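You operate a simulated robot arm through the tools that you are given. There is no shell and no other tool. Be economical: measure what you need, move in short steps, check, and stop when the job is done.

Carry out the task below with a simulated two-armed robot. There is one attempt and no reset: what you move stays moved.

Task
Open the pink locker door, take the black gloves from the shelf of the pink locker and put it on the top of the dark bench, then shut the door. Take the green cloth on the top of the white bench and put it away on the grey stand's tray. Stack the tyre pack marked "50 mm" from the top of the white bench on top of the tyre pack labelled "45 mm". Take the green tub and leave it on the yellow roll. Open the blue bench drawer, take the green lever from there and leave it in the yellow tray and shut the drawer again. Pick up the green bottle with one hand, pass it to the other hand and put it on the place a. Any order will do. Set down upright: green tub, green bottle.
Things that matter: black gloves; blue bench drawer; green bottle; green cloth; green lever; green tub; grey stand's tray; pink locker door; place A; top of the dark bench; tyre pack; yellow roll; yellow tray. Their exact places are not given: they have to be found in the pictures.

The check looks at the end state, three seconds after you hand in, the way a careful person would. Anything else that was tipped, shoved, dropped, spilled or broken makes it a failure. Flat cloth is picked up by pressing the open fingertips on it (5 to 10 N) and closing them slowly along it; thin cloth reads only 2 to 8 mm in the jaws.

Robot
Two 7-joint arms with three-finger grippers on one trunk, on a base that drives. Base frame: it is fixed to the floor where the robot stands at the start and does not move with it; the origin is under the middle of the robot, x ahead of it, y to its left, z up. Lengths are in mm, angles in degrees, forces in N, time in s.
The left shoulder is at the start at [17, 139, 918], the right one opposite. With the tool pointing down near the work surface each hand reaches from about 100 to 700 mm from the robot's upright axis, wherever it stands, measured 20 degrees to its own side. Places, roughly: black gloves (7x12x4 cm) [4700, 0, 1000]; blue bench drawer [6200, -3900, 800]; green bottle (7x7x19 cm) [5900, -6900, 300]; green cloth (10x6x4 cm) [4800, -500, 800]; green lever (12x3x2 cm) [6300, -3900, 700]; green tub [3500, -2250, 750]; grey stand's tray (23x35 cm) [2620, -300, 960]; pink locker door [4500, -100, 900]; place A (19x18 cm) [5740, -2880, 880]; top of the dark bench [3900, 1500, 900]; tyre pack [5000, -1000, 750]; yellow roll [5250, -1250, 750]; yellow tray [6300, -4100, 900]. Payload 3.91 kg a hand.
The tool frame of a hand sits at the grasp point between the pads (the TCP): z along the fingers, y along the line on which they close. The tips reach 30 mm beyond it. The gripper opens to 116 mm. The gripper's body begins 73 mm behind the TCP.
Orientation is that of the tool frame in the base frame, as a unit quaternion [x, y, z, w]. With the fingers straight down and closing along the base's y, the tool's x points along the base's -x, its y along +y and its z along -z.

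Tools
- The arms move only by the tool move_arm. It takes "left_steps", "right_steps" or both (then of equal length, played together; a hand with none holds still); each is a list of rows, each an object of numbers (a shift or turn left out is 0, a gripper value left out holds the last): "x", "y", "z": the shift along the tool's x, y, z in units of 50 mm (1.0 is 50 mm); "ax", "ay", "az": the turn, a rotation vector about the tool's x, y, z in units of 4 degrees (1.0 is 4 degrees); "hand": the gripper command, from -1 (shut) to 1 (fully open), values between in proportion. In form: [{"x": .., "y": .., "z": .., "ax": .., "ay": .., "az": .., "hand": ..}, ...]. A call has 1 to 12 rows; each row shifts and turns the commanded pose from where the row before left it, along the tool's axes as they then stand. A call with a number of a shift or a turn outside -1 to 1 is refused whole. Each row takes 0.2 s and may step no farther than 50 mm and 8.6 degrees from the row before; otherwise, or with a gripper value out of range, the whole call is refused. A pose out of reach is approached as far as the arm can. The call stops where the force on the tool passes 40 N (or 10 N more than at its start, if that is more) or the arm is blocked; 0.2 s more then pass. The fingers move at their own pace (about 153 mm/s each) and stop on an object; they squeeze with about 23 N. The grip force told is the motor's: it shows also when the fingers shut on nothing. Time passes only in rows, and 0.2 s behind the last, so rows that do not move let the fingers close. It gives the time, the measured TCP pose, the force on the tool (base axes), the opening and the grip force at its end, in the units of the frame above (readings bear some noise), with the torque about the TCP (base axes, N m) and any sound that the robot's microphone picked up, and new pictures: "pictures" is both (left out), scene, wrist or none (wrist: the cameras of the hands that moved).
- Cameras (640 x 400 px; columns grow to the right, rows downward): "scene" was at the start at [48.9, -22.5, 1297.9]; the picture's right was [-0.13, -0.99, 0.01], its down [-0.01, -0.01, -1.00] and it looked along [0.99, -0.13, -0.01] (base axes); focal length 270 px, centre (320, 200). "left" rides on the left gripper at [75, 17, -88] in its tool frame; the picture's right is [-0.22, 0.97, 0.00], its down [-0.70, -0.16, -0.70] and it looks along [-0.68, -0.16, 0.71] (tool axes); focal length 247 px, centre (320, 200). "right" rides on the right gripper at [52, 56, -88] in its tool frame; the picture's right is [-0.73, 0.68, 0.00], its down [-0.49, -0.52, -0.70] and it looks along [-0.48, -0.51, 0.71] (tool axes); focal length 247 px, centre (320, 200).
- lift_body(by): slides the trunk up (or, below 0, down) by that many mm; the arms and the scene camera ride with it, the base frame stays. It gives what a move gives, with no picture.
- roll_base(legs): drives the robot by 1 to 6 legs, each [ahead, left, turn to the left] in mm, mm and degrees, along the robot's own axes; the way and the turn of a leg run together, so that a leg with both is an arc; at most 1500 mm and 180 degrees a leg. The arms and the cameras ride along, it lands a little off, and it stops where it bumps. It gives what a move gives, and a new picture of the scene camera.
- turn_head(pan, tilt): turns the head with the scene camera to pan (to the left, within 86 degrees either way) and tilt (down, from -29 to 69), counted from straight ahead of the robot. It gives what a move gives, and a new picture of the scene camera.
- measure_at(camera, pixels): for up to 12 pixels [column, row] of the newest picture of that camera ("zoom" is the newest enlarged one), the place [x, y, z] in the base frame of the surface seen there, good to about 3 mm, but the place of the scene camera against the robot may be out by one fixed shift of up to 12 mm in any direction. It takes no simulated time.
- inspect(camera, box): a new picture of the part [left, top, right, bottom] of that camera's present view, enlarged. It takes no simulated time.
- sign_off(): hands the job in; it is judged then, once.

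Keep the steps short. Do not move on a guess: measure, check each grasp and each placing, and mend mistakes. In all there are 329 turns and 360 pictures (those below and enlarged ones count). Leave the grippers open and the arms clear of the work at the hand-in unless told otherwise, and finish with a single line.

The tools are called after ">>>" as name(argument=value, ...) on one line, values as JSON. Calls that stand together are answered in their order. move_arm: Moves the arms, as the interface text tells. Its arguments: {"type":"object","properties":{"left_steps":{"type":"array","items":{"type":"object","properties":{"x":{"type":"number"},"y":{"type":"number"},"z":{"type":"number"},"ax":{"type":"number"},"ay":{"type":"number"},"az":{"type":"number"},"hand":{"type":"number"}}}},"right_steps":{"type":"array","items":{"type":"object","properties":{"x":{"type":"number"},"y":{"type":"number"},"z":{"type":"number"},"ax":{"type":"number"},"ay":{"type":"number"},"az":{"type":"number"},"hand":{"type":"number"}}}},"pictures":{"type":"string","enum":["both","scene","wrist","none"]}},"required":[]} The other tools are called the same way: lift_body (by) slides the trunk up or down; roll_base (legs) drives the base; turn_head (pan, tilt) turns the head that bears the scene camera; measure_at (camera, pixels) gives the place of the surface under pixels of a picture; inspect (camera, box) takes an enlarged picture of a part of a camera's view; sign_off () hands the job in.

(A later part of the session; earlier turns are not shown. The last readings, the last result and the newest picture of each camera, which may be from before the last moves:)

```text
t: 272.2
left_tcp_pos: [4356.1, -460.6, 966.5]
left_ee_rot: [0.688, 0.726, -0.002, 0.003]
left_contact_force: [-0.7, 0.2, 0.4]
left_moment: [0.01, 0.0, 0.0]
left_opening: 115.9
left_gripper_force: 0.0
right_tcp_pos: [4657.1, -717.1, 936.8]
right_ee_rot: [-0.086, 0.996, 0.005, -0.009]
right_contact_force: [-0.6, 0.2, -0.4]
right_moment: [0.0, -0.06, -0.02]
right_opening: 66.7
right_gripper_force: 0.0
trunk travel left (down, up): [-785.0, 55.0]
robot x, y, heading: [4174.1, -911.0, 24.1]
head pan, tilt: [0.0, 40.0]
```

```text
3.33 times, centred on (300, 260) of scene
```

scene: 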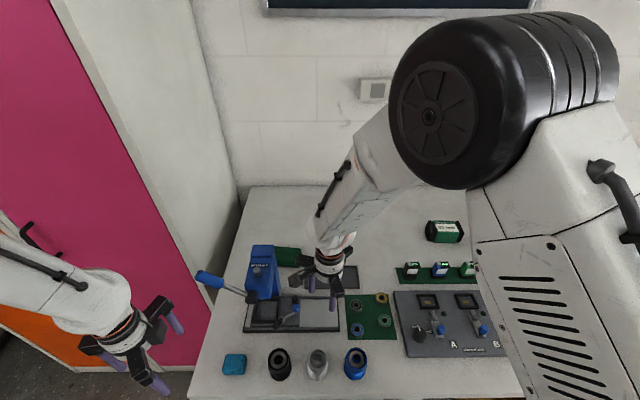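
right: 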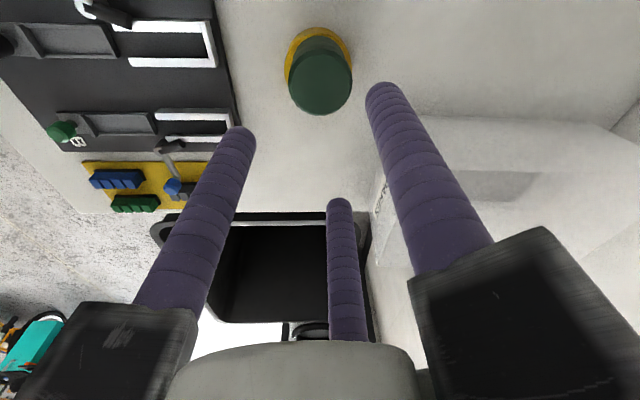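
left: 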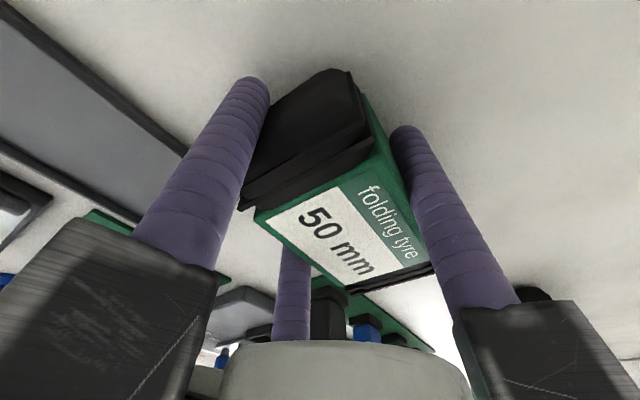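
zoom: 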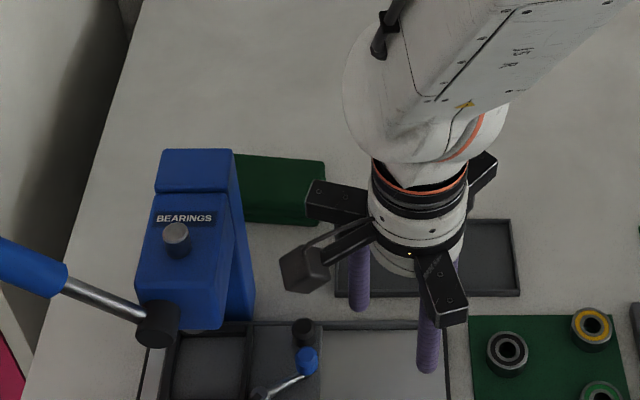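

>>> measure_at(camera="zoom", pixels=[[235, 160], [250, 290], [245, 220], [255, 318], [165, 300], [160, 325], [255, 160], [322, 165], [310, 220], [280, 200], [322, 180], [250, 215]])

```text
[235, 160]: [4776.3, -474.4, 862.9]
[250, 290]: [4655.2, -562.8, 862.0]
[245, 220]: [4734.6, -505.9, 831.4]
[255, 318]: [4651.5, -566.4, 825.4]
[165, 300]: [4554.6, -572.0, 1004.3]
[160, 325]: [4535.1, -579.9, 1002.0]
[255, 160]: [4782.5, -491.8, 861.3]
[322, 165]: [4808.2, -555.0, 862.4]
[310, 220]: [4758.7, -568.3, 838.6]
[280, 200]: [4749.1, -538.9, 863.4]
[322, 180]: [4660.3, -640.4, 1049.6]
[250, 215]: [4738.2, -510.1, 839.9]
```

Cloth spans roughly 95×55 mm, centre (4772,−523), behind the press. I'll pull the right hand back and right, strafe left 200, then reach round the right of the press.

>>> move_arm(right_steps=[{"x": 0.4, "y": -0.71}, {"x": 0.4, "y": -0.71}, {"x": 0.4, "y": -0.71}, {"x": 0.4, "y": -0.71}, {"x": 0.4, "y": -0.71, "hand": 1}], pictures="none")

>>> roll_base(legs=[[0, 200, 0], [45, 0, 0]])

```text
t: 273.4
left_tcp_pos: [4358.0, -464.1, 967.1]
left_ee_rot: [0.689, 0.725, -0.001, 0.002]
left_contact_force: [-0.4, -0.9, -0.3]
left_moment: [0.04, 0.01, -0.05]
left_opening: 115.8
left_gripper_force: 0.0
right_tcp_pos: [4589.4, -911.8, 936.7]
right_ee_rot: [-0.086, 0.996, 0.008, -0.008]
right_contact_force: [-0.5, 0.4, 0.1]
right_moment: [0.01, -0.02, 0.0]
right_opening: 116.1
right_gripper_force: 0.1
trunk travel left (down, up): [-785.0, 55.0]
robot x, y, heading: [4174.7, -914.2, 24.4]
head pan, tilt: [0.0, 40.0]
```

```text
t: 275.5
left_tcp_pos: [4312.5, -265.7, 969.2]
left_ee_rot: [0.687, 0.726, 0.001, 0.002]
left_contact_force: [0.0, -0.5, -0.3]
left_moment: [0.05, -0.04, 0.02]
left_opening: 116.1
left_gripper_force: 0.1
right_tcp_pos: [4546.2, -711.6, 938.4]
right_ee_rot: [-0.087, 0.996, 0.008, -0.007]
right_contact_force: [-0.4, -0.1, 0.8]
right_moment: [0.01, -0.08, -0.03]
right_opening: 115.9
right_gripper_force: 0.1
trunk travel left (down, up): [-785.0, 55.0]
robot x, y, heading: [4138.6, -713.4, 24.2]
head pan, tilt: [0.0, 40.0]
```

scene: 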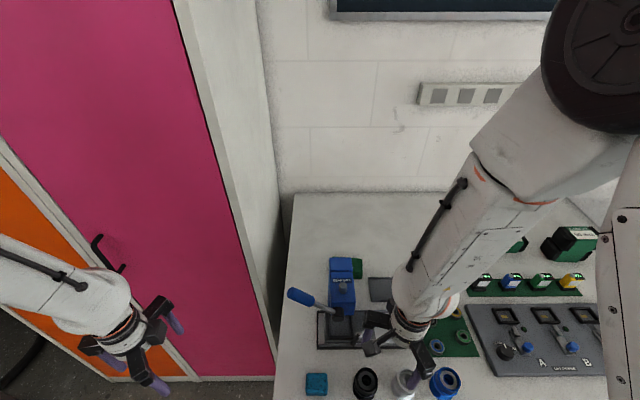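

Reaching round: right, forward 272, then left 114 to hover over the cloth.

>>> move_arm(right_steps=[{"x": -0.45, "y": -0.49}, {"x": -0.88, "y": 0.21}, {"x": -0.88, "y": 0.21}, {"x": -0.88, "y": 0.21}, {"x": -0.88, "y": 0.21}, {"x": -0.88, "y": 0.21}, {"x": -0.88, "y": 0.21}, {"x": 0.18, "y": 0.74}, {"x": 0.18, "y": 0.74}, {"x": 0.18, "y": 0.74}], pictures="both")

```text
t: 277.7
left_tcp_pos: [4316.1, -262.1, 965.8]
left_ee_rot: [0.688, 0.726, -0.002, 0.002]
left_contact_force: [-0.1, -0.2, 0.4]
left_moment: [-0.01, 0.04, -0.05]
left_opening: 115.9
left_gripper_force: 0.0
right_tcp_pos: [4778.9, -515.6, 930.4]
right_ee_rot: [-0.088, 0.996, 0.005, -0.009]
right_contact_force: [-0.6, 0.6, 0.1]
right_moment: [-0.02, -0.03, 0.02]
right_opening: 116.0
right_gripper_force: 0.0
trunk travel left (down, up): [-785.0, 55.0]
robot x, y, heading: [4138.3, -710.6, 24.1]
head pan, tilt: [0.0, 40.0]
```

scene: 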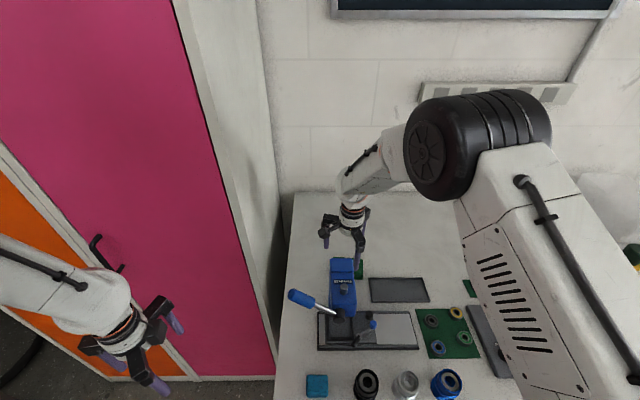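
right: 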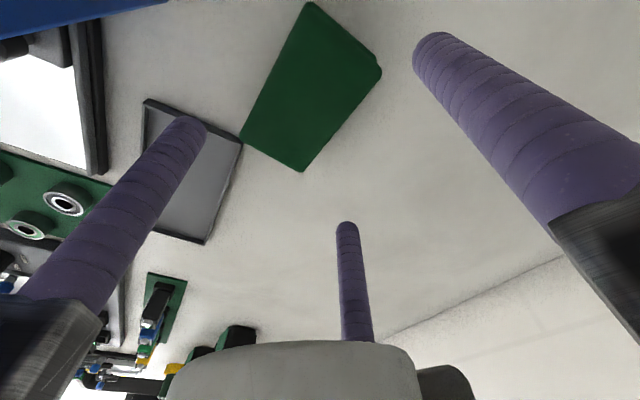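

Over it. Measuring the cloth's corners with the wrist camera.

>>> measure_at(camera="right", pixels=[[310, 10], [375, 70], [300, 165], [245, 132], [310, 85], [340, 60], [270, 120], [330, 115], [280, 60]])

```text
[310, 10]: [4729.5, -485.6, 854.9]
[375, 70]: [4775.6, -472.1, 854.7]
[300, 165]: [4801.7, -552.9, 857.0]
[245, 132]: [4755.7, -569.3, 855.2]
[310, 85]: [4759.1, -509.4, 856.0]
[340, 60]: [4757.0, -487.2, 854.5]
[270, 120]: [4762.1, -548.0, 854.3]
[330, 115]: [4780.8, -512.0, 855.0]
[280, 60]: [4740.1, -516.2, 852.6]
```

>>> move_arm(right_steps=[{"az": 0.8, "hand": 0.6}, {"az": 0.8}, {"x": 0.12, "y": -0.04, "z": 0.4}, {"z": 0.6}, {"z": 0.54}], pictures="wrist")

```text
t: 278.9
left_tcp_pos: [4315.6, -262.8, 965.8]
left_ee_rot: [0.687, 0.726, -0.002, 0.001]
left_contact_force: [0.3, -0.6, -0.3]
left_moment: [-0.02, 0.05, 0.01]
left_opening: 116.1
left_gripper_force: 0.0
right_tcp_pos: [4772.0, -520.3, 855.0]
right_ee_rot: [-0.032, 0.999, 0.005, -0.01]
right_contact_force: [-0.7, 0.8, -0.3]
right_moment: [0.03, 0.03, -0.02]
right_opening: 92.8
right_gripper_force: 0.0
trunk travel left (down, up): [-785.0, 55.0]
robot x, y, heading: [4134.3, -710.4, 24.1]
head pan, tilt: [0.0, 40.0]
```

right: 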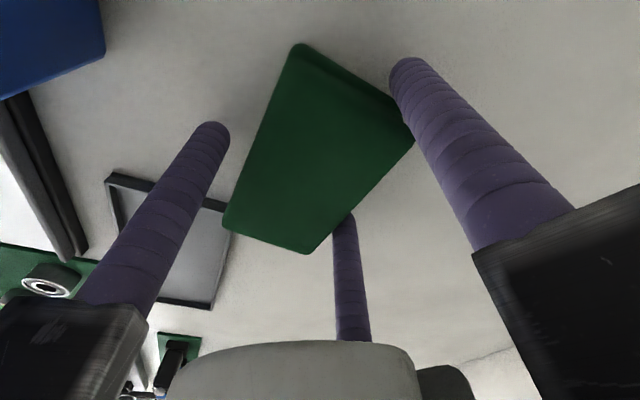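

All three fingers surround the cloth. Closing slowly.

>>> move_arm(right_steps=[{"hand": 0.3}, {"hand": 0.1}, {"hand": -0.1}, {"hand": -0.3}, {"hand": -0.5}, {"hand": -1}, {"hand": -1}], pictures="wrist")

```text
t: 280.5
left_tcp_pos: [4314.4, -262.1, 966.0]
left_ee_rot: [0.687, 0.726, -0.002, 0.002]
left_contact_force: [-0.4, 0.6, 0.2]
left_moment: [0.0, 0.04, 0.02]
left_opening: 116.0
left_gripper_force: 0.0
right_tcp_pos: [4771.1, -519.8, 856.5]
right_ee_rot: [-0.033, 0.999, 0.005, -0.008]
right_contact_force: [-0.3, 0.2, 0.4]
right_moment: [-0.07, -0.06, 0.04]
right_opening: 73.2
right_gripper_force: 23.3
trunk travel left (down, up): [-785.0, 55.0]
robot x, y, heading: [4137.4, -712.8, 24.1]
head pan, tilt: [0.0, 40.0]
```

right: 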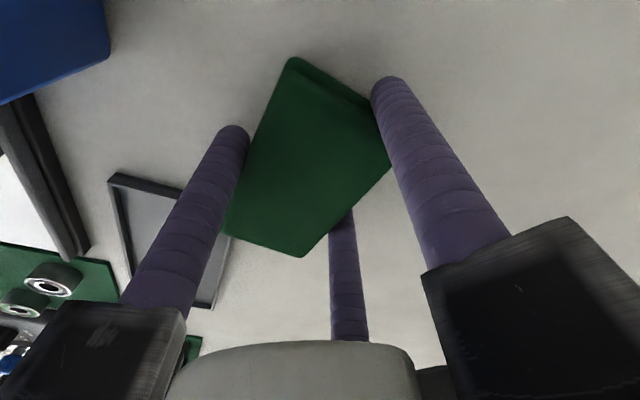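

Held (73 mm, 23 N). Lifting and retracing: right 110, then back.

>>> move_arm(right_steps=[{"z": -0.4}, {"z": -0.7}, {"z": -0.7}, {"x": -0.1, "y": -0.75}, {"x": -0.1, "y": -0.75}, {"x": -0.1, "y": -0.75}, {"x": 0.85, "y": -0.33}, {"x": 0.85, "y": -0.33}, {"x": 0.85, "y": -0.33}, {"x": 0.85, "y": -0.33}, {"x": 0.85, "y": -0.33}, {"x": 0.85, "y": -0.33}], pictures="both")

```text
t: 283.1
left_tcp_pos: [4313.1, -262.1, 967.4]
left_ee_rot: [0.687, 0.727, 0.001, 0.002]
left_contact_force: [-0.1, 0.0, 0.1]
left_moment: [-0.01, -0.04, -0.01]
left_opening: 115.9
left_gripper_force: 0.0
right_tcp_pos: [4544.6, -747.2, 950.3]
right_ee_rot: [-0.032, 0.999, 0.005, -0.008]
right_contact_force: [-0.3, -0.2, 0.1]
right_moment: [0.03, -0.05, 0.02]
right_opening: 72.9
right_gripper_force: 22.8
trunk travel left (down, up): [-785.0, 55.0]
robot x, y, heading: [4135.5, -711.7, 24.0]
head pan, tilt: [0.0, 40.0]
```

scene: 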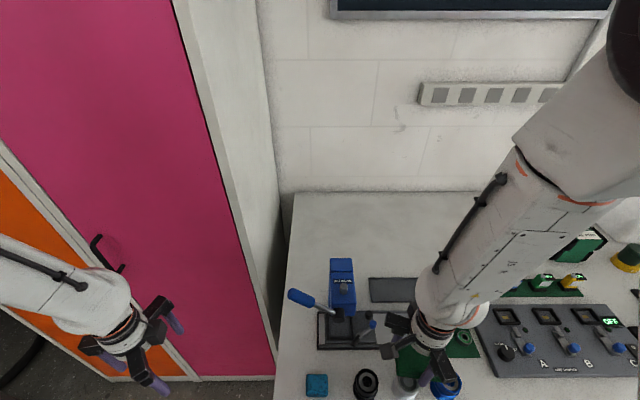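
right: 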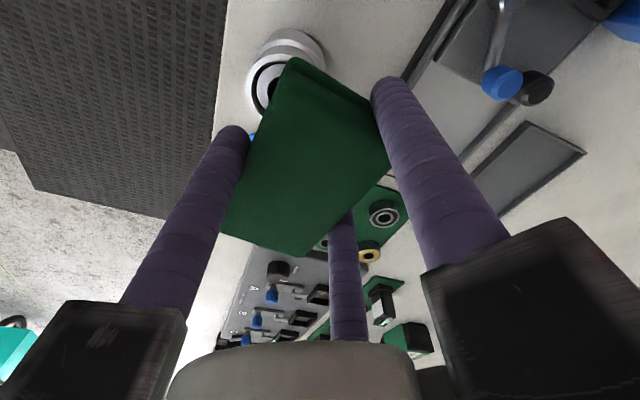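

Cloth secured. I'll back off, turn to face west (heading 180) and look for the grey stand's tray.

>>> roll_base(legs=[[-280, 0, 0], [0, 0, 156]])

>>> turn_head(pan=-15, tilt=22)

```text
t: 288.3
left_tcp_pos: [3522.0, -501.2, 968.9]
left_ee_rot: [0.148, 0.989, 0.015, 0.006]
left_contact_force: [6.3, 1.7, 0.5]
left_moment: [-0.07, 0.51, 0.11]
left_opening: 113.0
left_gripper_force: 0.1
right_tcp_pos: [4046.6, -449.4, 950.6]
right_ee_rot: [-0.606, 0.795, -0.001, -0.01]
right_contact_force: [0.5, 0.3, -0.4]
right_moment: [-0.02, 0.0, 0.03]
right_opening: 72.3
right_gripper_force: 22.8
trunk travel left (down, up): [-785.0, 55.0]
robot x, y, heading: [3883.0, -825.5, 95.0]
head pan, tilt: [0.0, 40.0]
stopped in leg 2: the force on the tool passed its limit at 148 N (the readings are from after the stop); the commanded pose is now the measured one
```

scene: 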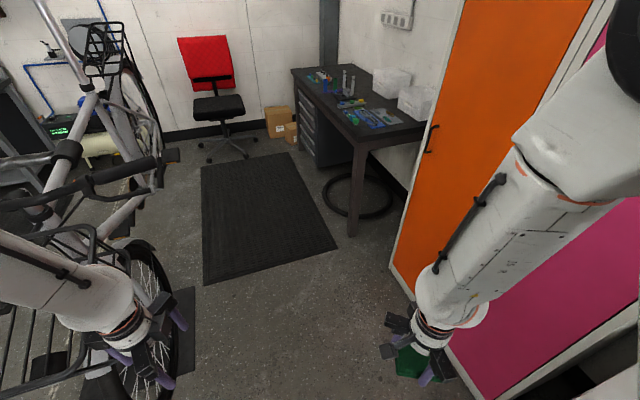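

```text
t: 289.1
left_tcp_pos: [3521.5, -501.8, 969.8]
left_ee_rot: [0.147, 0.989, 0.014, 0.006]
left_contact_force: [8.4, 1.5, -1.0]
left_moment: [-0.09, 0.58, 0.13]
left_opening: 112.2
left_gripper_force: 0.1
right_tcp_pos: [4046.6, -450.4, 949.0]
right_ee_rot: [-0.606, 0.795, -0.001, -0.012]
right_contact_force: [-0.8, -1.5, -0.9]
right_moment: [-0.02, 0.02, -0.05]
right_opening: 72.2
right_gripper_force: 22.2
trunk travel left (down, up): [-785.0, 55.0]
robot x, y, heading: [3875.6, -823.3, 95.0]
head pan, tilt: [-15.0, 22.0]
```

scene: 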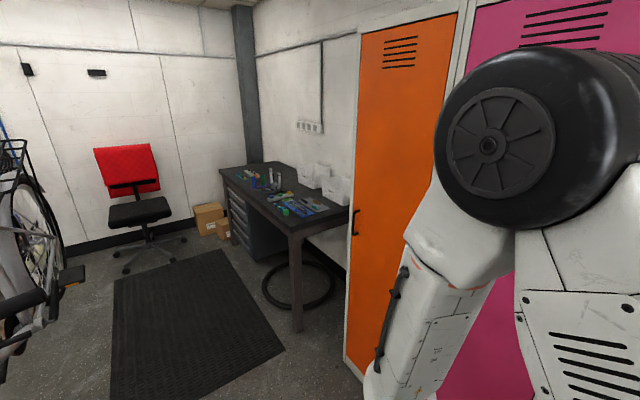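

The left hand touched the bike's basket/bars. Turning back right immediately.

>>> roll_base(legs=[[0, 0, -25]])

>>> turn_head(pan=55, tilt=25)

```text
t: 290.8
left_tcp_pos: [3690.4, -380.8, 968.9]
left_ee_rot: [0.356, 0.934, 0.012, 0.01]
left_contact_force: [0.3, 0.2, -0.1]
left_moment: [-0.01, -0.01, 0.01]
left_opening: 116.0
left_gripper_force: 0.0
right_tcp_pos: [4189.2, -555.6, 949.6]
right_ee_rot: [-0.421, 0.907, 0.001, -0.01]
right_contact_force: [-0.2, -0.5, -0.5]
right_moment: [-0.02, 0.03, -0.02]
right_opening: 71.9
right_gripper_force: 22.6
trunk travel left (down, up): [-785.0, 55.0]
robot x, y, heading: [3876.4, -825.1, 70.0]
head pan, tilt: [-15.0, 22.0]
```

scene: 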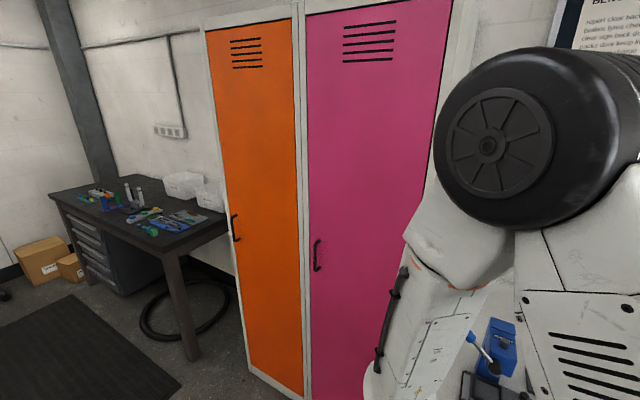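

```text
t: 292.2
left_tcp_pos: [3689.9, -380.4, 968.4]
left_ee_rot: [0.356, 0.934, 0.013, 0.01]
left_contact_force: [0.0, 0.0, 0.3]
left_moment: [0.05, -0.01, 0.02]
left_opening: 116.0
left_gripper_force: 0.0
right_tcp_pos: [4188.2, -555.0, 949.9]
right_ee_rot: [-0.421, 0.907, 0.002, -0.009]
right_contact_force: [0.9, 0.2, -0.3]
right_moment: [0.03, 0.01, 0.02]
right_opening: 72.1
right_gripper_force: 23.3
trunk travel left (down, up): [-785.0, 55.0]
robot x, y, heading: [3881.2, -826.4, 69.9]
head pan, tilt: [55.0, 25.0]
```

scene: 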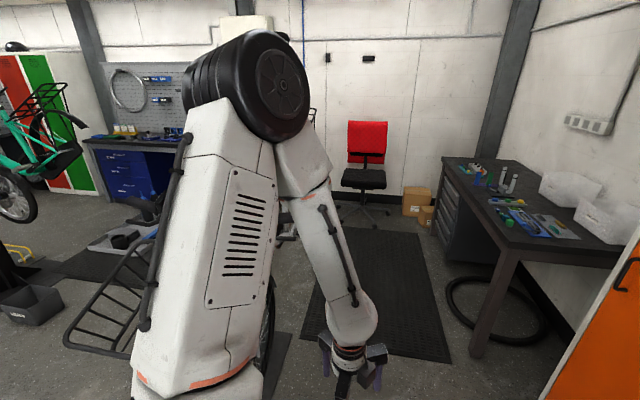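

The tray is on the bike's south-west side. I'll back away south, turn clockwise to heading 180, and then pass between the bike and the stool.

>>> roll_base(legs=[[-302, 29, 0], [0, 0, -125], [0, 0, -125]])

>>> turn_head(pan=0, tilt=30)

```text
t: 304.8
left_tcp_pos: [3379.4, -1412.7, 968.3]
left_ee_rot: [-0.541, 0.841, 0.015, -0.005]
left_contact_force: [-0.2, 0.0, -0.2]
left_moment: [0.03, 0.03, -0.02]
left_opening: 115.9
left_gripper_force: 0.1
right_tcp_pos: [3400.2, -885.7, 949.9]
right_ee_rot: [0.98, -0.199, 0.007, 0.008]
right_contact_force: [0.5, 0.6, 0.5]
right_moment: [0.02, 0.01, -0.01]
right_opening: 71.3
right_gripper_force: 22.6
trunk travel left (down, up): [-785.0, 55.0]
robot x, y, heading: [3750.4, -1099.6, 177.4]
head pan, tilt: [55.0, 25.0]
```

scene: 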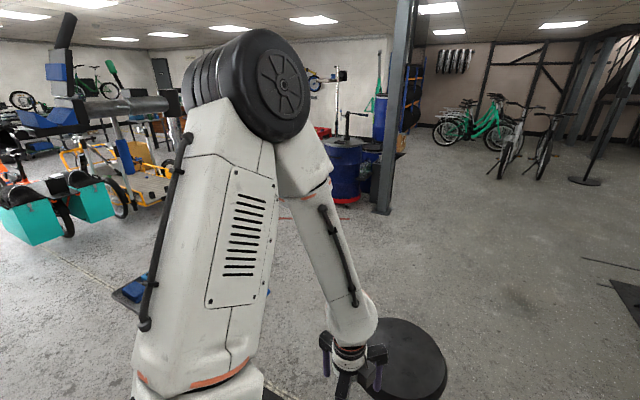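

```text
t: 306.1
left_tcp_pos: [3379.3, -1412.5, 969.0]
left_ee_rot: [-0.541, 0.841, 0.015, -0.004]
left_contact_force: [-0.2, -0.5, 0.2]
left_moment: [0.02, -0.04, -0.02]
left_opening: 116.1
left_gripper_force: 0.1
right_tcp_pos: [3401.2, -884.6, 949.8]
right_ee_rot: [0.98, -0.2, 0.007, 0.008]
right_contact_force: [-0.6, 0.6, -0.9]
right_moment: [-0.02, -0.01, 0.0]
right_opening: 71.3
right_gripper_force: 23.0
trunk travel left (down, up): [-785.0, 55.0]
robot x, y, heading: [3751.5, -1096.7, 177.5]
head pan, tilt: [0.0, 30.0]
```

scene: 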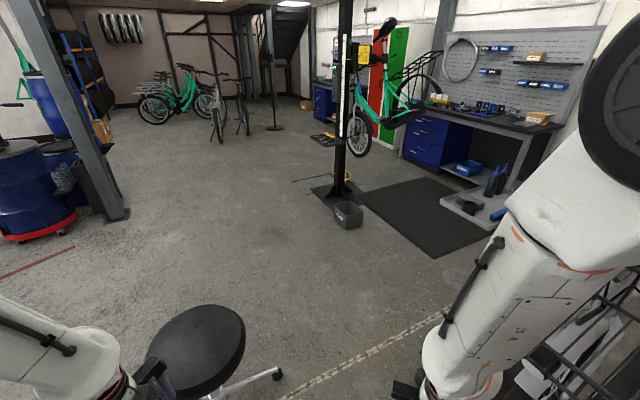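

>>> measure_at(camera="scene", pixels=[[278, 372], [200, 340], [600, 300], [570, 380], [620, 330], [590, 320], [520, 380], [490, 225]])

>>> turn_head(pan=-40, tilt=35)

```text
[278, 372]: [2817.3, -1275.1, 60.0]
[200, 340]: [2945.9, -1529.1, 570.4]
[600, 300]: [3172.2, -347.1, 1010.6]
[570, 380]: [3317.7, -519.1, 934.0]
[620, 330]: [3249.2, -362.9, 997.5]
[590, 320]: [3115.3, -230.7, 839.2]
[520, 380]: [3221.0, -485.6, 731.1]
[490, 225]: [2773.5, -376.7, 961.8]
```

```text
t: 307.1
left_tcp_pos: [3380.2, -1413.4, 969.0]
left_ee_rot: [-0.541, 0.841, 0.015, -0.005]
left_contact_force: [0.3, -0.1, 0.4]
left_moment: [-0.01, 0.01, -0.03]
left_opening: 115.9
left_gripper_force: 0.0
right_tcp_pos: [3400.1, -884.8, 949.2]
right_ee_rot: [0.98, -0.199, 0.007, 0.007]
right_contact_force: [0.0, -0.3, 0.3]
right_moment: [-0.05, 0.02, -0.01]
right_opening: 71.4
right_gripper_force: 23.0
trunk travel left (down, up): [-785.0, 55.0]
robot x, y, heading: [3750.3, -1100.1, 177.7]
head pan, tilt: [-40.0, 35.0]
```

scene: 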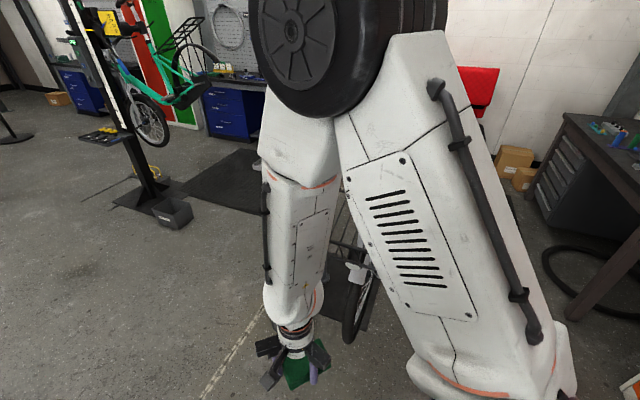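

The tray's edge is at (2773,−377,962). Strafing north 140 and driving west 1050 through the gap.

>>> roll_base(legs=[[0, -140, 2.4], [1050, 0, 0]])

>>> turn_head(pan=-75, tilt=30)

```text
t: 310.1
left_tcp_pos: [3202.9, -1289.5, 970.0]
left_ee_rot: [-0.559, 0.829, 0.015, -0.006]
left_contact_force: [0.6, 0.7, 0.1]
left_moment: [-0.01, -0.03, 0.02]
left_opening: 116.0
left_gripper_force: 0.0
right_tcp_pos: [3211.4, -764.6, 948.4]
right_ee_rot: [0.984, -0.175, 0.02, 0.008]
right_contact_force: [14.7, -12.2, -0.9]
right_moment: [1.22, 1.44, -0.56]
right_opening: 71.3
right_gripper_force: 23.3
trunk travel left (down, up): [-785.0, 55.0]
robot x, y, heading: [3557.2, -959.6, -180.0]
head pan, tilt: [-40.0, 35.0]
stopped in leg 2: the force on the tool passed its limit at 103 N (the readings are from after the stop); the commanded pose is now the measured one
```

scene: 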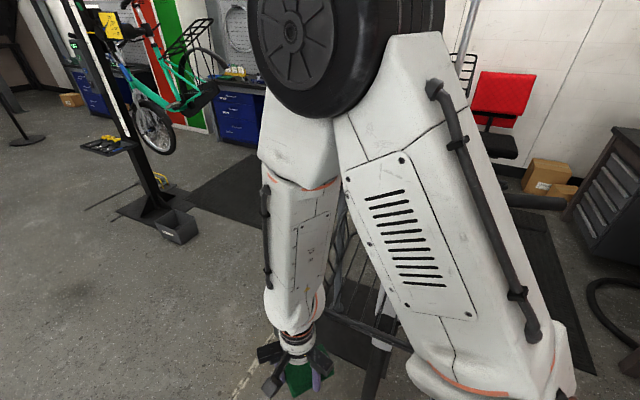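

```text
t: 311.1
left_tcp_pos: [3199.5, -1291.8, 967.3]
left_ee_rot: [-0.56, 0.828, 0.015, -0.004]
left_contact_force: [0.0, 0.7, 0.5]
left_moment: [0.03, -0.01, 0.0]
left_opening: 116.3
left_gripper_force: 0.0
right_tcp_pos: [3206.4, -767.8, 947.3]
right_ee_rot: [0.984, -0.175, 0.021, 0.006]
right_contact_force: [0.5, -17.4, -17.5]
right_moment: [0.55, -0.72, 0.75]
right_opening: 71.2
right_gripper_force: 22.8
trunk travel left (down, up): [-785.0, 55.0]
robot x, y, heading: [3558.9, -960.6, -180.0]
head pan, tilt: [-75.0, 30.0]
```

scene: 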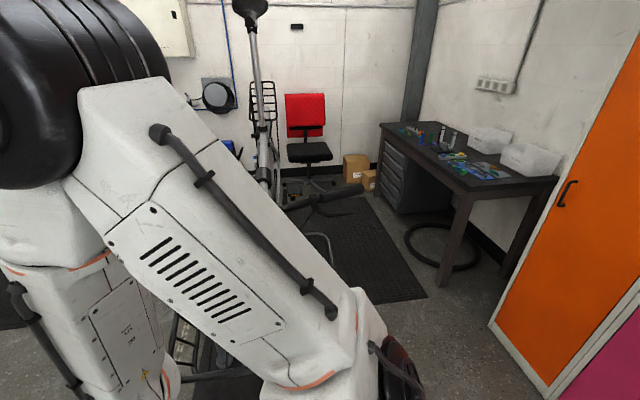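

The right hand touched the bike's bar. Backing off and tucking the right hand in towards the centre.

>>> roll_base(legs=[[-90, 0, 0]])

>>> move_arm(right_steps=[{"y": 0.8}, {"y": 0.8}, {"y": 0.8}, {"y": 0.8}], left_steps=[{"x": -0.8}, {"x": -0.8}, {"x": 0}, {"x": 0}], pictures="none")

>>> turn_head(pan=-20, tilt=40)

```text
t: 312.2
left_tcp_pos: [3289.8, -1290.5, 967.5]
left_ee_rot: [-0.559, 0.829, 0.014, -0.004]
left_contact_force: [0.5, 0.7, 0.3]
left_moment: [0.0, 0.0, 0.04]
left_opening: 115.7
left_gripper_force: 0.0
right_tcp_pos: [3297.3, -763.7, 947.1]
right_ee_rot: [0.984, -0.176, 0.021, 0.006]
right_contact_force: [0.3, -0.1, -1.5]
right_moment: [-0.01, 0.0, 0.0]
right_opening: 71.1
right_gripper_force: 22.7
trunk travel left (down, up): [-785.0, 55.0]
robot x, y, heading: [3644.9, -960.8, 179.9]
head pan, tilt: [-75.0, 30.0]
```

scene: 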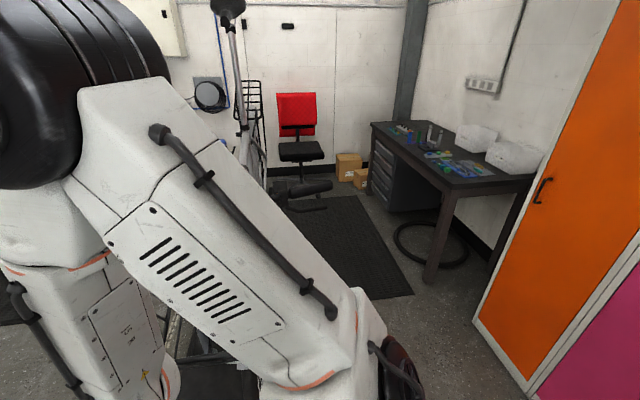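

```text
t: 313.2
left_tcp_pos: [3277.6, -1220.7, 959.9]
left_ee_rot: [-0.559, 0.829, 0.014, -0.003]
left_contact_force: [-0.6, -0.3, -0.4]
left_moment: [0.0, 0.0, 0.0]
left_opening: 116.0
left_gripper_force: 0.0
left hand out of reach, approached as far as the arm can: row 1, 2
right_tcp_pos: [3236.9, -916.4, 952.5]
right_ee_rot: [0.982, -0.187, 0.026, 0.02]
right_contact_force: [-0.7, -0.2, -0.3]
right_moment: [0.04, -0.05, -0.02]
right_opening: 71.2
right_gripper_force: 23.2
trunk travel left (down, up): [-785.0, 55.0]
robot x, y, heading: [3645.8, -964.4, 179.8]
head pan, tilt: [-75.0, 30.0]
```

```text
t: 314.5
left_tcp_pos: [3277.8, -1218.9, 960.5]
left_ee_rot: [-0.559, 0.829, 0.013, -0.004]
left_contact_force: [0.4, 0.1, 0.3]
left_moment: [0.0, -0.01, -0.03]
left_opening: 116.2
left_gripper_force: 0.0
right_tcp_pos: [3238.6, -916.6, 953.4]
right_ee_rot: [0.983, -0.183, 0.022, 0.02]
right_contact_force: [0.1, 0.4, 0.0]
right_moment: [0.0, 0.0, 0.0]
right_opening: 71.0
right_gripper_force: 23.5
trunk travel left (down, up): [-785.0, 55.0]
robot x, y, heading: [3642.5, -958.5, 180.0]
head pan, tilt: [-20.0, 40.0]
```

scene: 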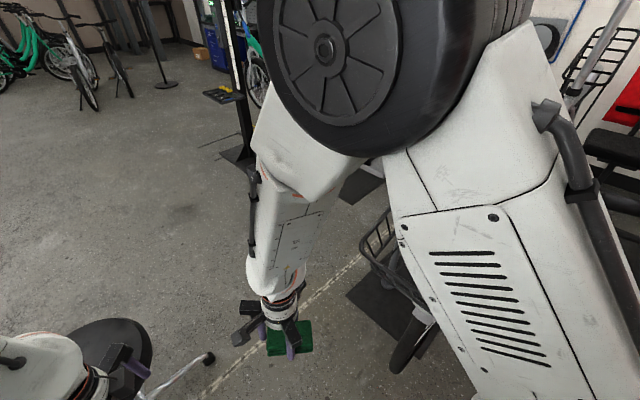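

>>> measure_at(camera="scene", pixels=[[362, 245], [385, 215], [400, 280], [205, 358], [100, 340], [410, 350], [440, 320], [265, 130]])

>>> roll_base(legs=[[0, 60, 0], [700, 0, 0]])

```text
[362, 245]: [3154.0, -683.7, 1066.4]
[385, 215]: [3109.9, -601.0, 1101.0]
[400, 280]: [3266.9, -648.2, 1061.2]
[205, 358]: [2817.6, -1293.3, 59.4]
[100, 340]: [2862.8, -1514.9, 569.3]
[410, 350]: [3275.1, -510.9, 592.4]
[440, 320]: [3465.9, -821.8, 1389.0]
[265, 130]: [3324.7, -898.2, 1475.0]
```

```text
t: 318.9
left_tcp_pos: [2598.7, -1275.0, 960.6]
left_ee_rot: [-0.566, 0.825, 0.014, -0.005]
left_contact_force: [-1.0, 0.3, 0.0]
left_moment: [-0.02, 0.02, -0.03]
left_opening: 115.8
left_gripper_force: 0.1
right_tcp_pos: [2552.0, -974.3, 956.1]
right_ee_rot: [0.984, -0.178, 0.023, 0.023]
right_contact_force: [0.1, -0.1, 0.2]
right_moment: [0.0, 0.0, -0.03]
right_opening: 70.7
right_gripper_force: 22.5
trunk travel left (down, up): [-785.0, 55.0]
robot x, y, heading: [2957.4, -1009.2, -179.2]
head pan, tilt: [-20.0, 40.0]
stopped in leg 2: the robot was blocked; the commanded pose is now the measured one
```

scene: 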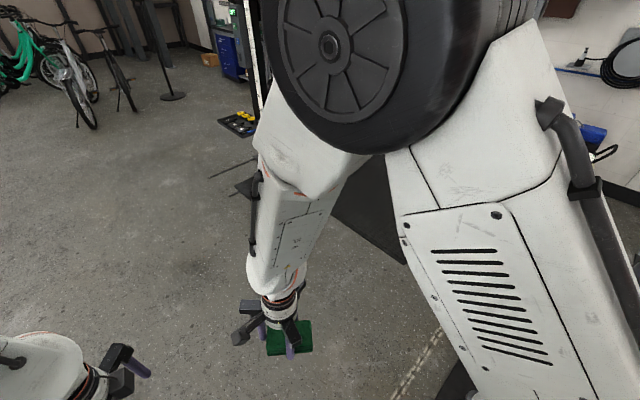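

>>> roll_base(legs=[[0, -60, -0.8], [330, 0, 0], [0, 0, -90]])

>>> turn_head(pan=0, tilt=35)

```text
t: 324.7
left_tcp_pos: [2280.5, -666.7, 959.9]
left_ee_rot: [0.059, 0.998, 0.014, 0.005]
left_contact_force: [0.0, 1.1, 0.2]
left_moment: [-0.01, 0.02, 0.02]
left_opening: 116.1
left_gripper_force: 0.0
right_tcp_pos: [2552.4, -548.6, 956.1]
right_ee_rot: [-0.671, 0.741, 0.0, -0.037]
right_contact_force: [-0.4, -0.7, -0.8]
right_moment: [0.01, -0.01, 0.02]
right_opening: 70.7
right_gripper_force: 22.7
trunk travel left (down, up): [-785.0, 55.0]
robot x, y, heading: [2628.3, -952.7, 105.1]
head pan, tilt: [-20.0, 40.0]
stopped in leg 3: the force on the tool passed its limit at 77 N (the readings are from after the stop); the commanded pose is now the measured one
```

scene: 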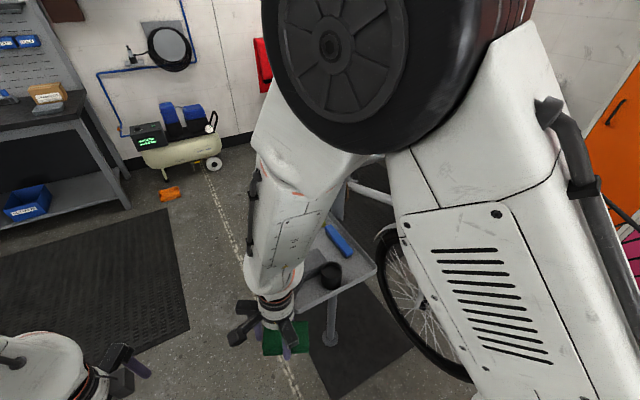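

```text
t: 325.5
left_tcp_pos: [2280.2, -667.0, 959.3]
left_ee_rot: [0.059, 0.998, 0.014, 0.007]
left_contact_force: [0.4, 0.5, 0.8]
left_moment: [0.02, -0.01, 0.01]
left_opening: 115.7
left_gripper_force: 0.0
right_tcp_pos: [2552.7, -549.3, 955.8]
right_ee_rot: [-0.671, 0.741, 0.001, -0.037]
right_contact_force: [-1.2, 0.5, 0.8]
right_moment: [0.02, -0.08, 0.04]
right_opening: 70.8
right_gripper_force: 22.7
trunk travel left (down, up): [-785.0, 55.0]
robot x, y, heading: [2624.8, -950.5, 105.5]
head pan, tilt: [0.0, 35.0]
```

scene: 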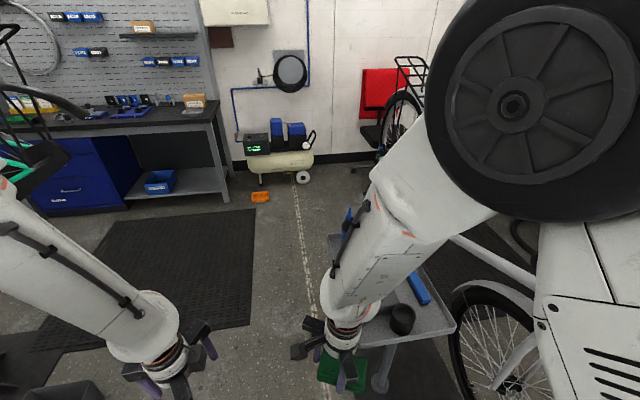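

The tray (z≈960) is level with the held cloth, which touched it. I'll draw the hand back 100 mm, raise the trunk and the hand, then look.

>>> move_arm(right_steps=[{"x": 0.9, "y": -0.33}, {"x": 0.9, "y": -0.33}, {"z": -0.5}, {"z": -0.5}], pictures="none")

>>> lift_body(by=50)

>>> turn_head(pan=-10, tilt=45)

```text
t: 326.5
left_tcp_pos: [2281.7, -668.9, 961.6]
left_ee_rot: [0.059, 0.998, 0.015, 0.005]
left_contact_force: [0.3, -0.1, 0.4]
left_moment: [0.04, 0.05, 0.0]
left_opening: 116.0
left_gripper_force: 0.0
right_tcp_pos: [2580.7, -640.0, 1010.5]
right_ee_rot: [-0.671, 0.741, 0.002, -0.036]
right_contact_force: [-0.8, -1.0, -0.7]
right_moment: [0.04, 0.02, 0.02]
right_opening: 70.9
right_gripper_force: 23.2
trunk travel left (down, up): [-785.0, 55.0]
robot x, y, heading: [2628.2, -952.5, 104.9]
head pan, tilt: [0.0, 35.0]
```

```text
t: 327.5
left_tcp_pos: [2279.7, -665.2, 1010.9]
left_ee_rot: [0.059, 0.998, 0.014, 0.006]
left_contact_force: [0.3, -0.3, 0.3]
left_moment: [0.0, 0.0, 0.01]
left_opening: 116.0
left_gripper_force: 0.1
right_tcp_pos: [2580.0, -637.5, 1060.0]
right_ee_rot: [-0.671, 0.74, 0.001, -0.037]
right_contact_force: [0.2, 0.8, -0.7]
right_moment: [-0.01, -0.01, -0.05]
right_opening: 70.6
right_gripper_force: 23.1
trunk travel left (down, up): [-835.0, 5.0]
robot x, y, heading: [2628.9, -951.4, 105.0]
head pan, tilt: [0.0, 35.0]
```

```text
t: 328.2
left_tcp_pos: [2280.5, -667.3, 1010.5]
left_ee_rot: [0.06, 0.998, 0.013, 0.006]
left_contact_force: [0.8, 1.2, -0.6]
left_moment: [-0.01, 0.0, 0.01]
left_opening: 115.8
left_gripper_force: 0.0
right_tcp_pos: [2580.5, -638.4, 1058.7]
right_ee_rot: [-0.671, 0.741, 0.002, -0.036]
right_contact_force: [0.7, -0.3, -0.1]
right_moment: [0.0, 0.05, -0.04]
right_opening: 70.9
right_gripper_force: 22.8
trunk travel left (down, up): [-835.0, 5.0]
robot x, y, heading: [2626.4, -954.3, 105.2]
head pan, tilt: [-10.0, 45.0]
```

scene: 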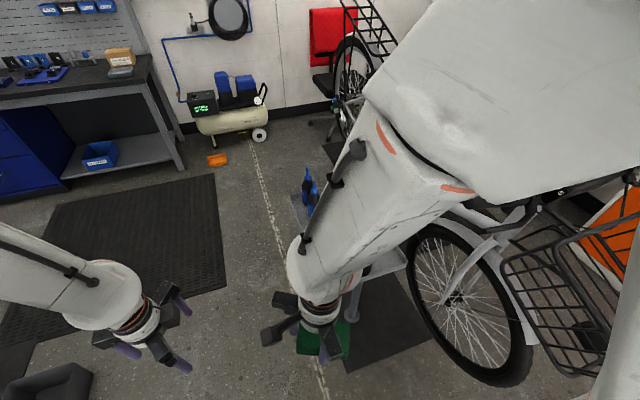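

>>> inspect(camera="right", box=[0, 0, 640, 400])

>>> measure_at(camera="scene", pixels=[[402, 262], [370, 275], [292, 200], [300, 210], [355, 325], [310, 178], [395, 255], [355, 280]])

```text
1.00 times, centred on (320, 200) of right (not enlarged: the box is as wide or as high as the picture)
```

zoom: 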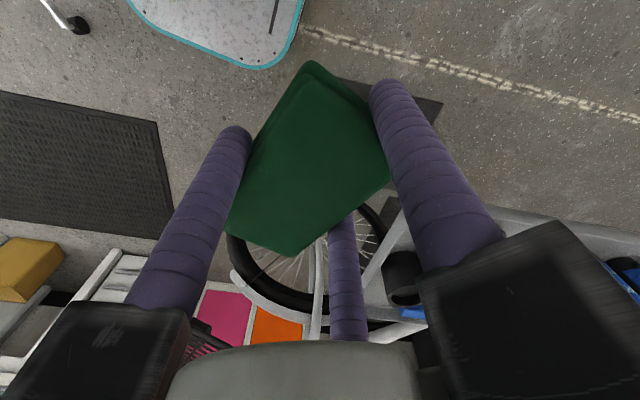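

```text
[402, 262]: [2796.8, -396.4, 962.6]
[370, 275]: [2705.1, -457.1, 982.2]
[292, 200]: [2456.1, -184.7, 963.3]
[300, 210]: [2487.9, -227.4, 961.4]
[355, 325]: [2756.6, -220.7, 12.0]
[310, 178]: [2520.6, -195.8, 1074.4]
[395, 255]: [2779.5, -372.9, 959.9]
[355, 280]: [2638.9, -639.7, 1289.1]
```

>>> move_arm(right_steps=[{"y": -0.9}, {"y": -0.9}, {"y": -0.9}, {"y": -0.9}, {"y": -0.9}], pictures="scene")

>>> inspect(camera="scene", box=[250, 150, 420, 300])

```text
t: 329.4
left_tcp_pos: [2282.3, -666.1, 1009.9]
left_ee_rot: [0.059, 0.998, 0.013, 0.004]
left_contact_force: [-0.1, 0.1, 0.0]
left_moment: [0.0, 0.02, 0.0]
left_opening: 116.0
left_gripper_force: 0.1
right_tcp_pos: [2730.9, -552.4, 1035.3]
right_ee_rot: [-0.671, 0.741, 0.001, -0.038]
right_contact_force: [0.1, 0.6, -0.1]
right_moment: [0.01, 0.03, 0.02]
right_opening: 70.5
right_gripper_force: 22.7
right hand out of reach, approached as far as the arm can: row 1, 2, 3, 4, 5
trunk travel left (down, up): [-835.0, 5.0]
robot x, y, heading: [2627.8, -955.7, 105.2]
head pan, tilt: [-10.0, 45.0]
```

scene: 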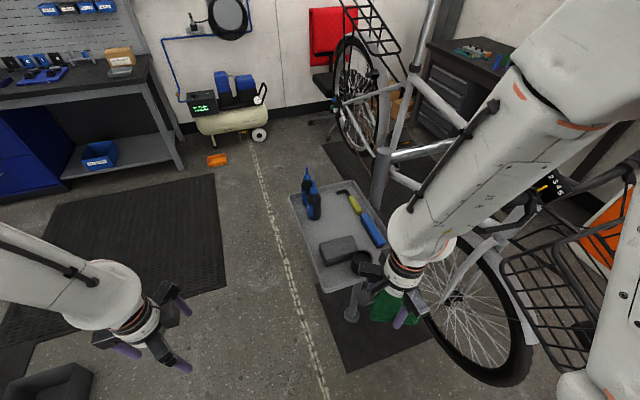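

```text
2.67 times, centred on (335, 225) of scene
```

zoom: 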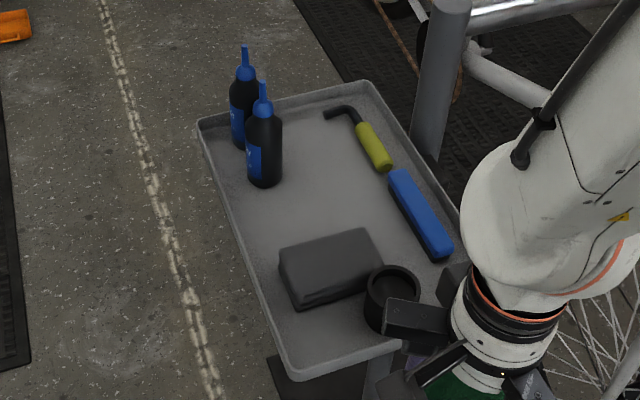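

>>> measure_at(camera="zoom", pixels=[[315, 195], [265, 180], [285, 235], [345, 230], [380, 235], [390, 185], [365, 160], [265, 150], [300, 150], [340, 170], [350, 205], [240, 230]])

```text
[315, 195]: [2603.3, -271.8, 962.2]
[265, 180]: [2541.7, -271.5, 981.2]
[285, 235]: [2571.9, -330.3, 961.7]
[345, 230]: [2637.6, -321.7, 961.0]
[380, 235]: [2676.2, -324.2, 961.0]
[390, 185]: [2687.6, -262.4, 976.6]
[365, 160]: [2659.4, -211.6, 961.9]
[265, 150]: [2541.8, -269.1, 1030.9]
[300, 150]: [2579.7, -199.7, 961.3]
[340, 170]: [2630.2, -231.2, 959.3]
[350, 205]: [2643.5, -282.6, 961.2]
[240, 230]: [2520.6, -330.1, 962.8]
```

Free spot on the tray is between the bottles and the tools, about (2606,−250), floor ≈956. I'll turn the hand 32° so that no finger mount passes over the bottle nozzles, and move above it.

>>> move_arm(right_steps=[{"az": 1}, {"az": 1}, {"az": 1}, {"az": 1}, {"az": 1}, {"az": 1}, {"az": 1}, {"az": 1}, {"z": -0.5}], pictures="none")

>>> move_arm(right_steps=[{"x": -0.42, "y": 0.72}, {"x": -0.42, "y": 0.72}, {"x": -0.42, "y": 0.72}, {"x": -0.42, "y": 0.72}, {"x": -0.42, "y": 0.72}, {"x": -0.42, "y": 0.72}], pictures="both")

```text
t: 331.4
left_tcp_pos: [2280.3, -669.0, 1011.0]
left_ee_rot: [0.059, 0.998, 0.014, 0.006]
left_contact_force: [0.3, -0.6, 0.0]
left_moment: [0.06, 0.01, 0.0]
left_opening: 116.2
left_gripper_force: 0.1
right_tcp_pos: [2732.1, -553.3, 1062.5]
right_ee_rot: [-0.44, 0.897, -0.01, -0.034]
right_contact_force: [0.0, 0.6, -1.1]
right_moment: [0.03, -0.03, -0.03]
right_opening: 70.7
right_gripper_force: 23.6
trunk travel left (down, up): [-835.0, 5.0]
robot x, y, heading: [2627.4, -950.4, 105.1]
head pan, tilt: [-10.0, 45.0]
```

```text
t: 332.8
left_tcp_pos: [2279.9, -665.7, 1009.4]
left_ee_rot: [0.059, 0.998, 0.013, 0.005]
left_contact_force: [0.0, 1.0, -0.2]
left_moment: [-0.05, 0.0, 0.01]
left_opening: 116.0
left_gripper_force: 0.0
right_tcp_pos: [2638.7, -315.1, 1056.2]
right_ee_rot: [-0.44, 0.897, -0.011, -0.036]
right_contact_force: [0.8, 1.9, -0.3]
right_moment: [-0.02, 0.0, 0.0]
right_opening: 70.9
right_gripper_force: 23.2
trunk travel left (down, up): [-835.0, 5.0]
robot x, y, heading: [2624.4, -952.4, 104.9]
head pan, tilt: [-10.0, 45.0]
```

scene: 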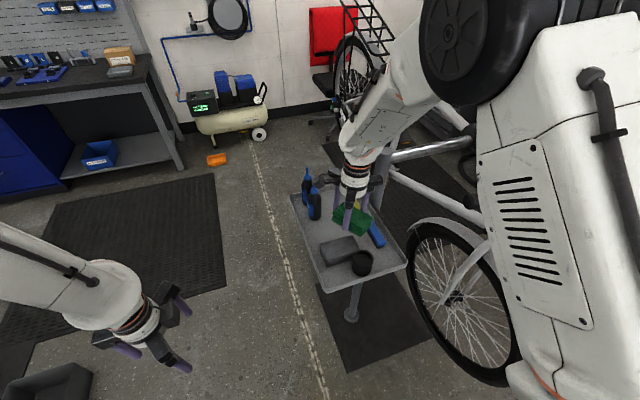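
right: 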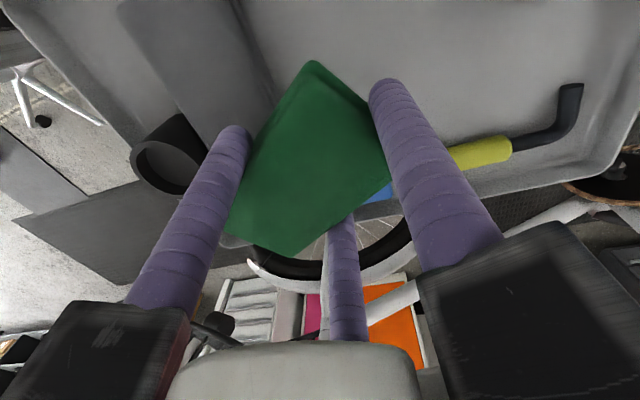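

>>> move_arm(right_steps=[{"x": -0.36, "y": 0.69, "ay": -1}, {"x": -0.36, "y": 0.69}, {"z": 0.3}], pictures="both")

>>> inspect(camera="scene", box=[270, 150, 420, 290])

```text
t: 333.6
left_tcp_pos: [2280.3, -667.2, 1010.3]
left_ee_rot: [0.06, 0.998, 0.014, 0.005]
left_contact_force: [0.0, 0.5, 0.1]
left_moment: [0.02, -0.02, -0.01]
left_opening: 116.1
left_gripper_force: 0.0
right_tcp_pos: [2604.1, -248.7, 1040.4]
right_ee_rot: [-0.44, 0.898, 0.007, -0.005]
right_contact_force: [-0.4, -0.5, -0.9]
right_moment: [0.03, 0.05, 0.06]
right_opening: 71.0
right_gripper_force: 22.8
trunk travel left (down, up): [-835.0, 5.0]
robot x, y, heading: [2626.1, -954.2, 105.0]
head pan, tilt: [-10.0, 45.0]
```

scene: 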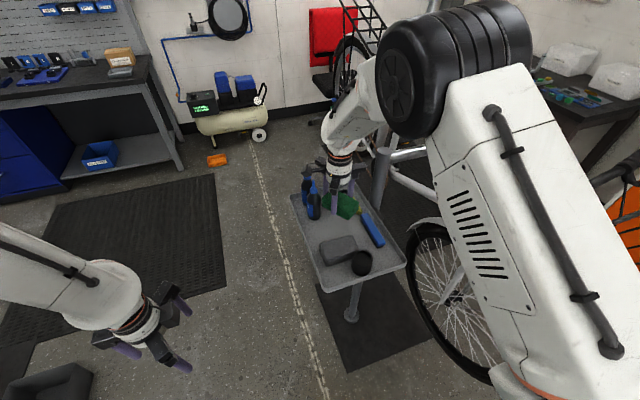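
right: 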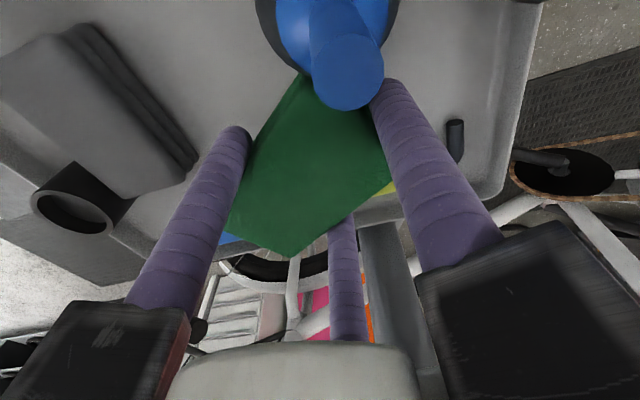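

```text
2.86 times, centred on (345, 220) of scene
```

zoom: 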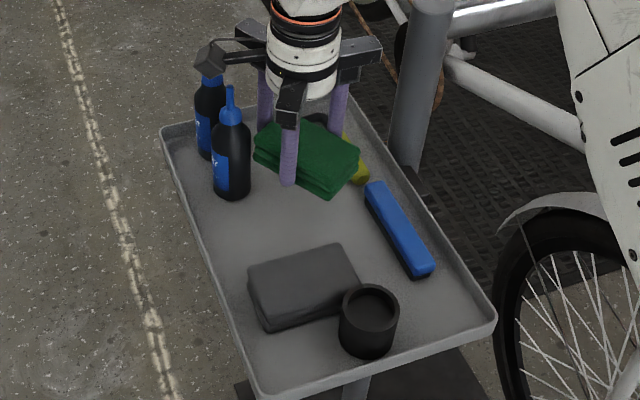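

The wrist camera unit would come down on a bottle's nozzle. Measuring the nozzles before choosing a better hand angle.

>>> measure_at(camera="zoom", pixels=[[230, 92], [232, 160], [230, 110], [205, 100], [210, 80], [300, 150], [360, 175], [375, 190], [290, 245], [345, 245], [213, 60], [350, 150]])

```text
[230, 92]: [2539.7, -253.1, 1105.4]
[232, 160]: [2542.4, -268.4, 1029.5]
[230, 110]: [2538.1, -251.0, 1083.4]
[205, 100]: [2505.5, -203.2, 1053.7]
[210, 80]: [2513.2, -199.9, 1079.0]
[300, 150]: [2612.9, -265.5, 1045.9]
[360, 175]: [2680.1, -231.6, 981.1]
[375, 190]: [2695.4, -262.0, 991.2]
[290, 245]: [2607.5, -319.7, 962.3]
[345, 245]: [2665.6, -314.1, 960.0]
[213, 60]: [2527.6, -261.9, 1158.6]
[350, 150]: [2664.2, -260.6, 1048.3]
```

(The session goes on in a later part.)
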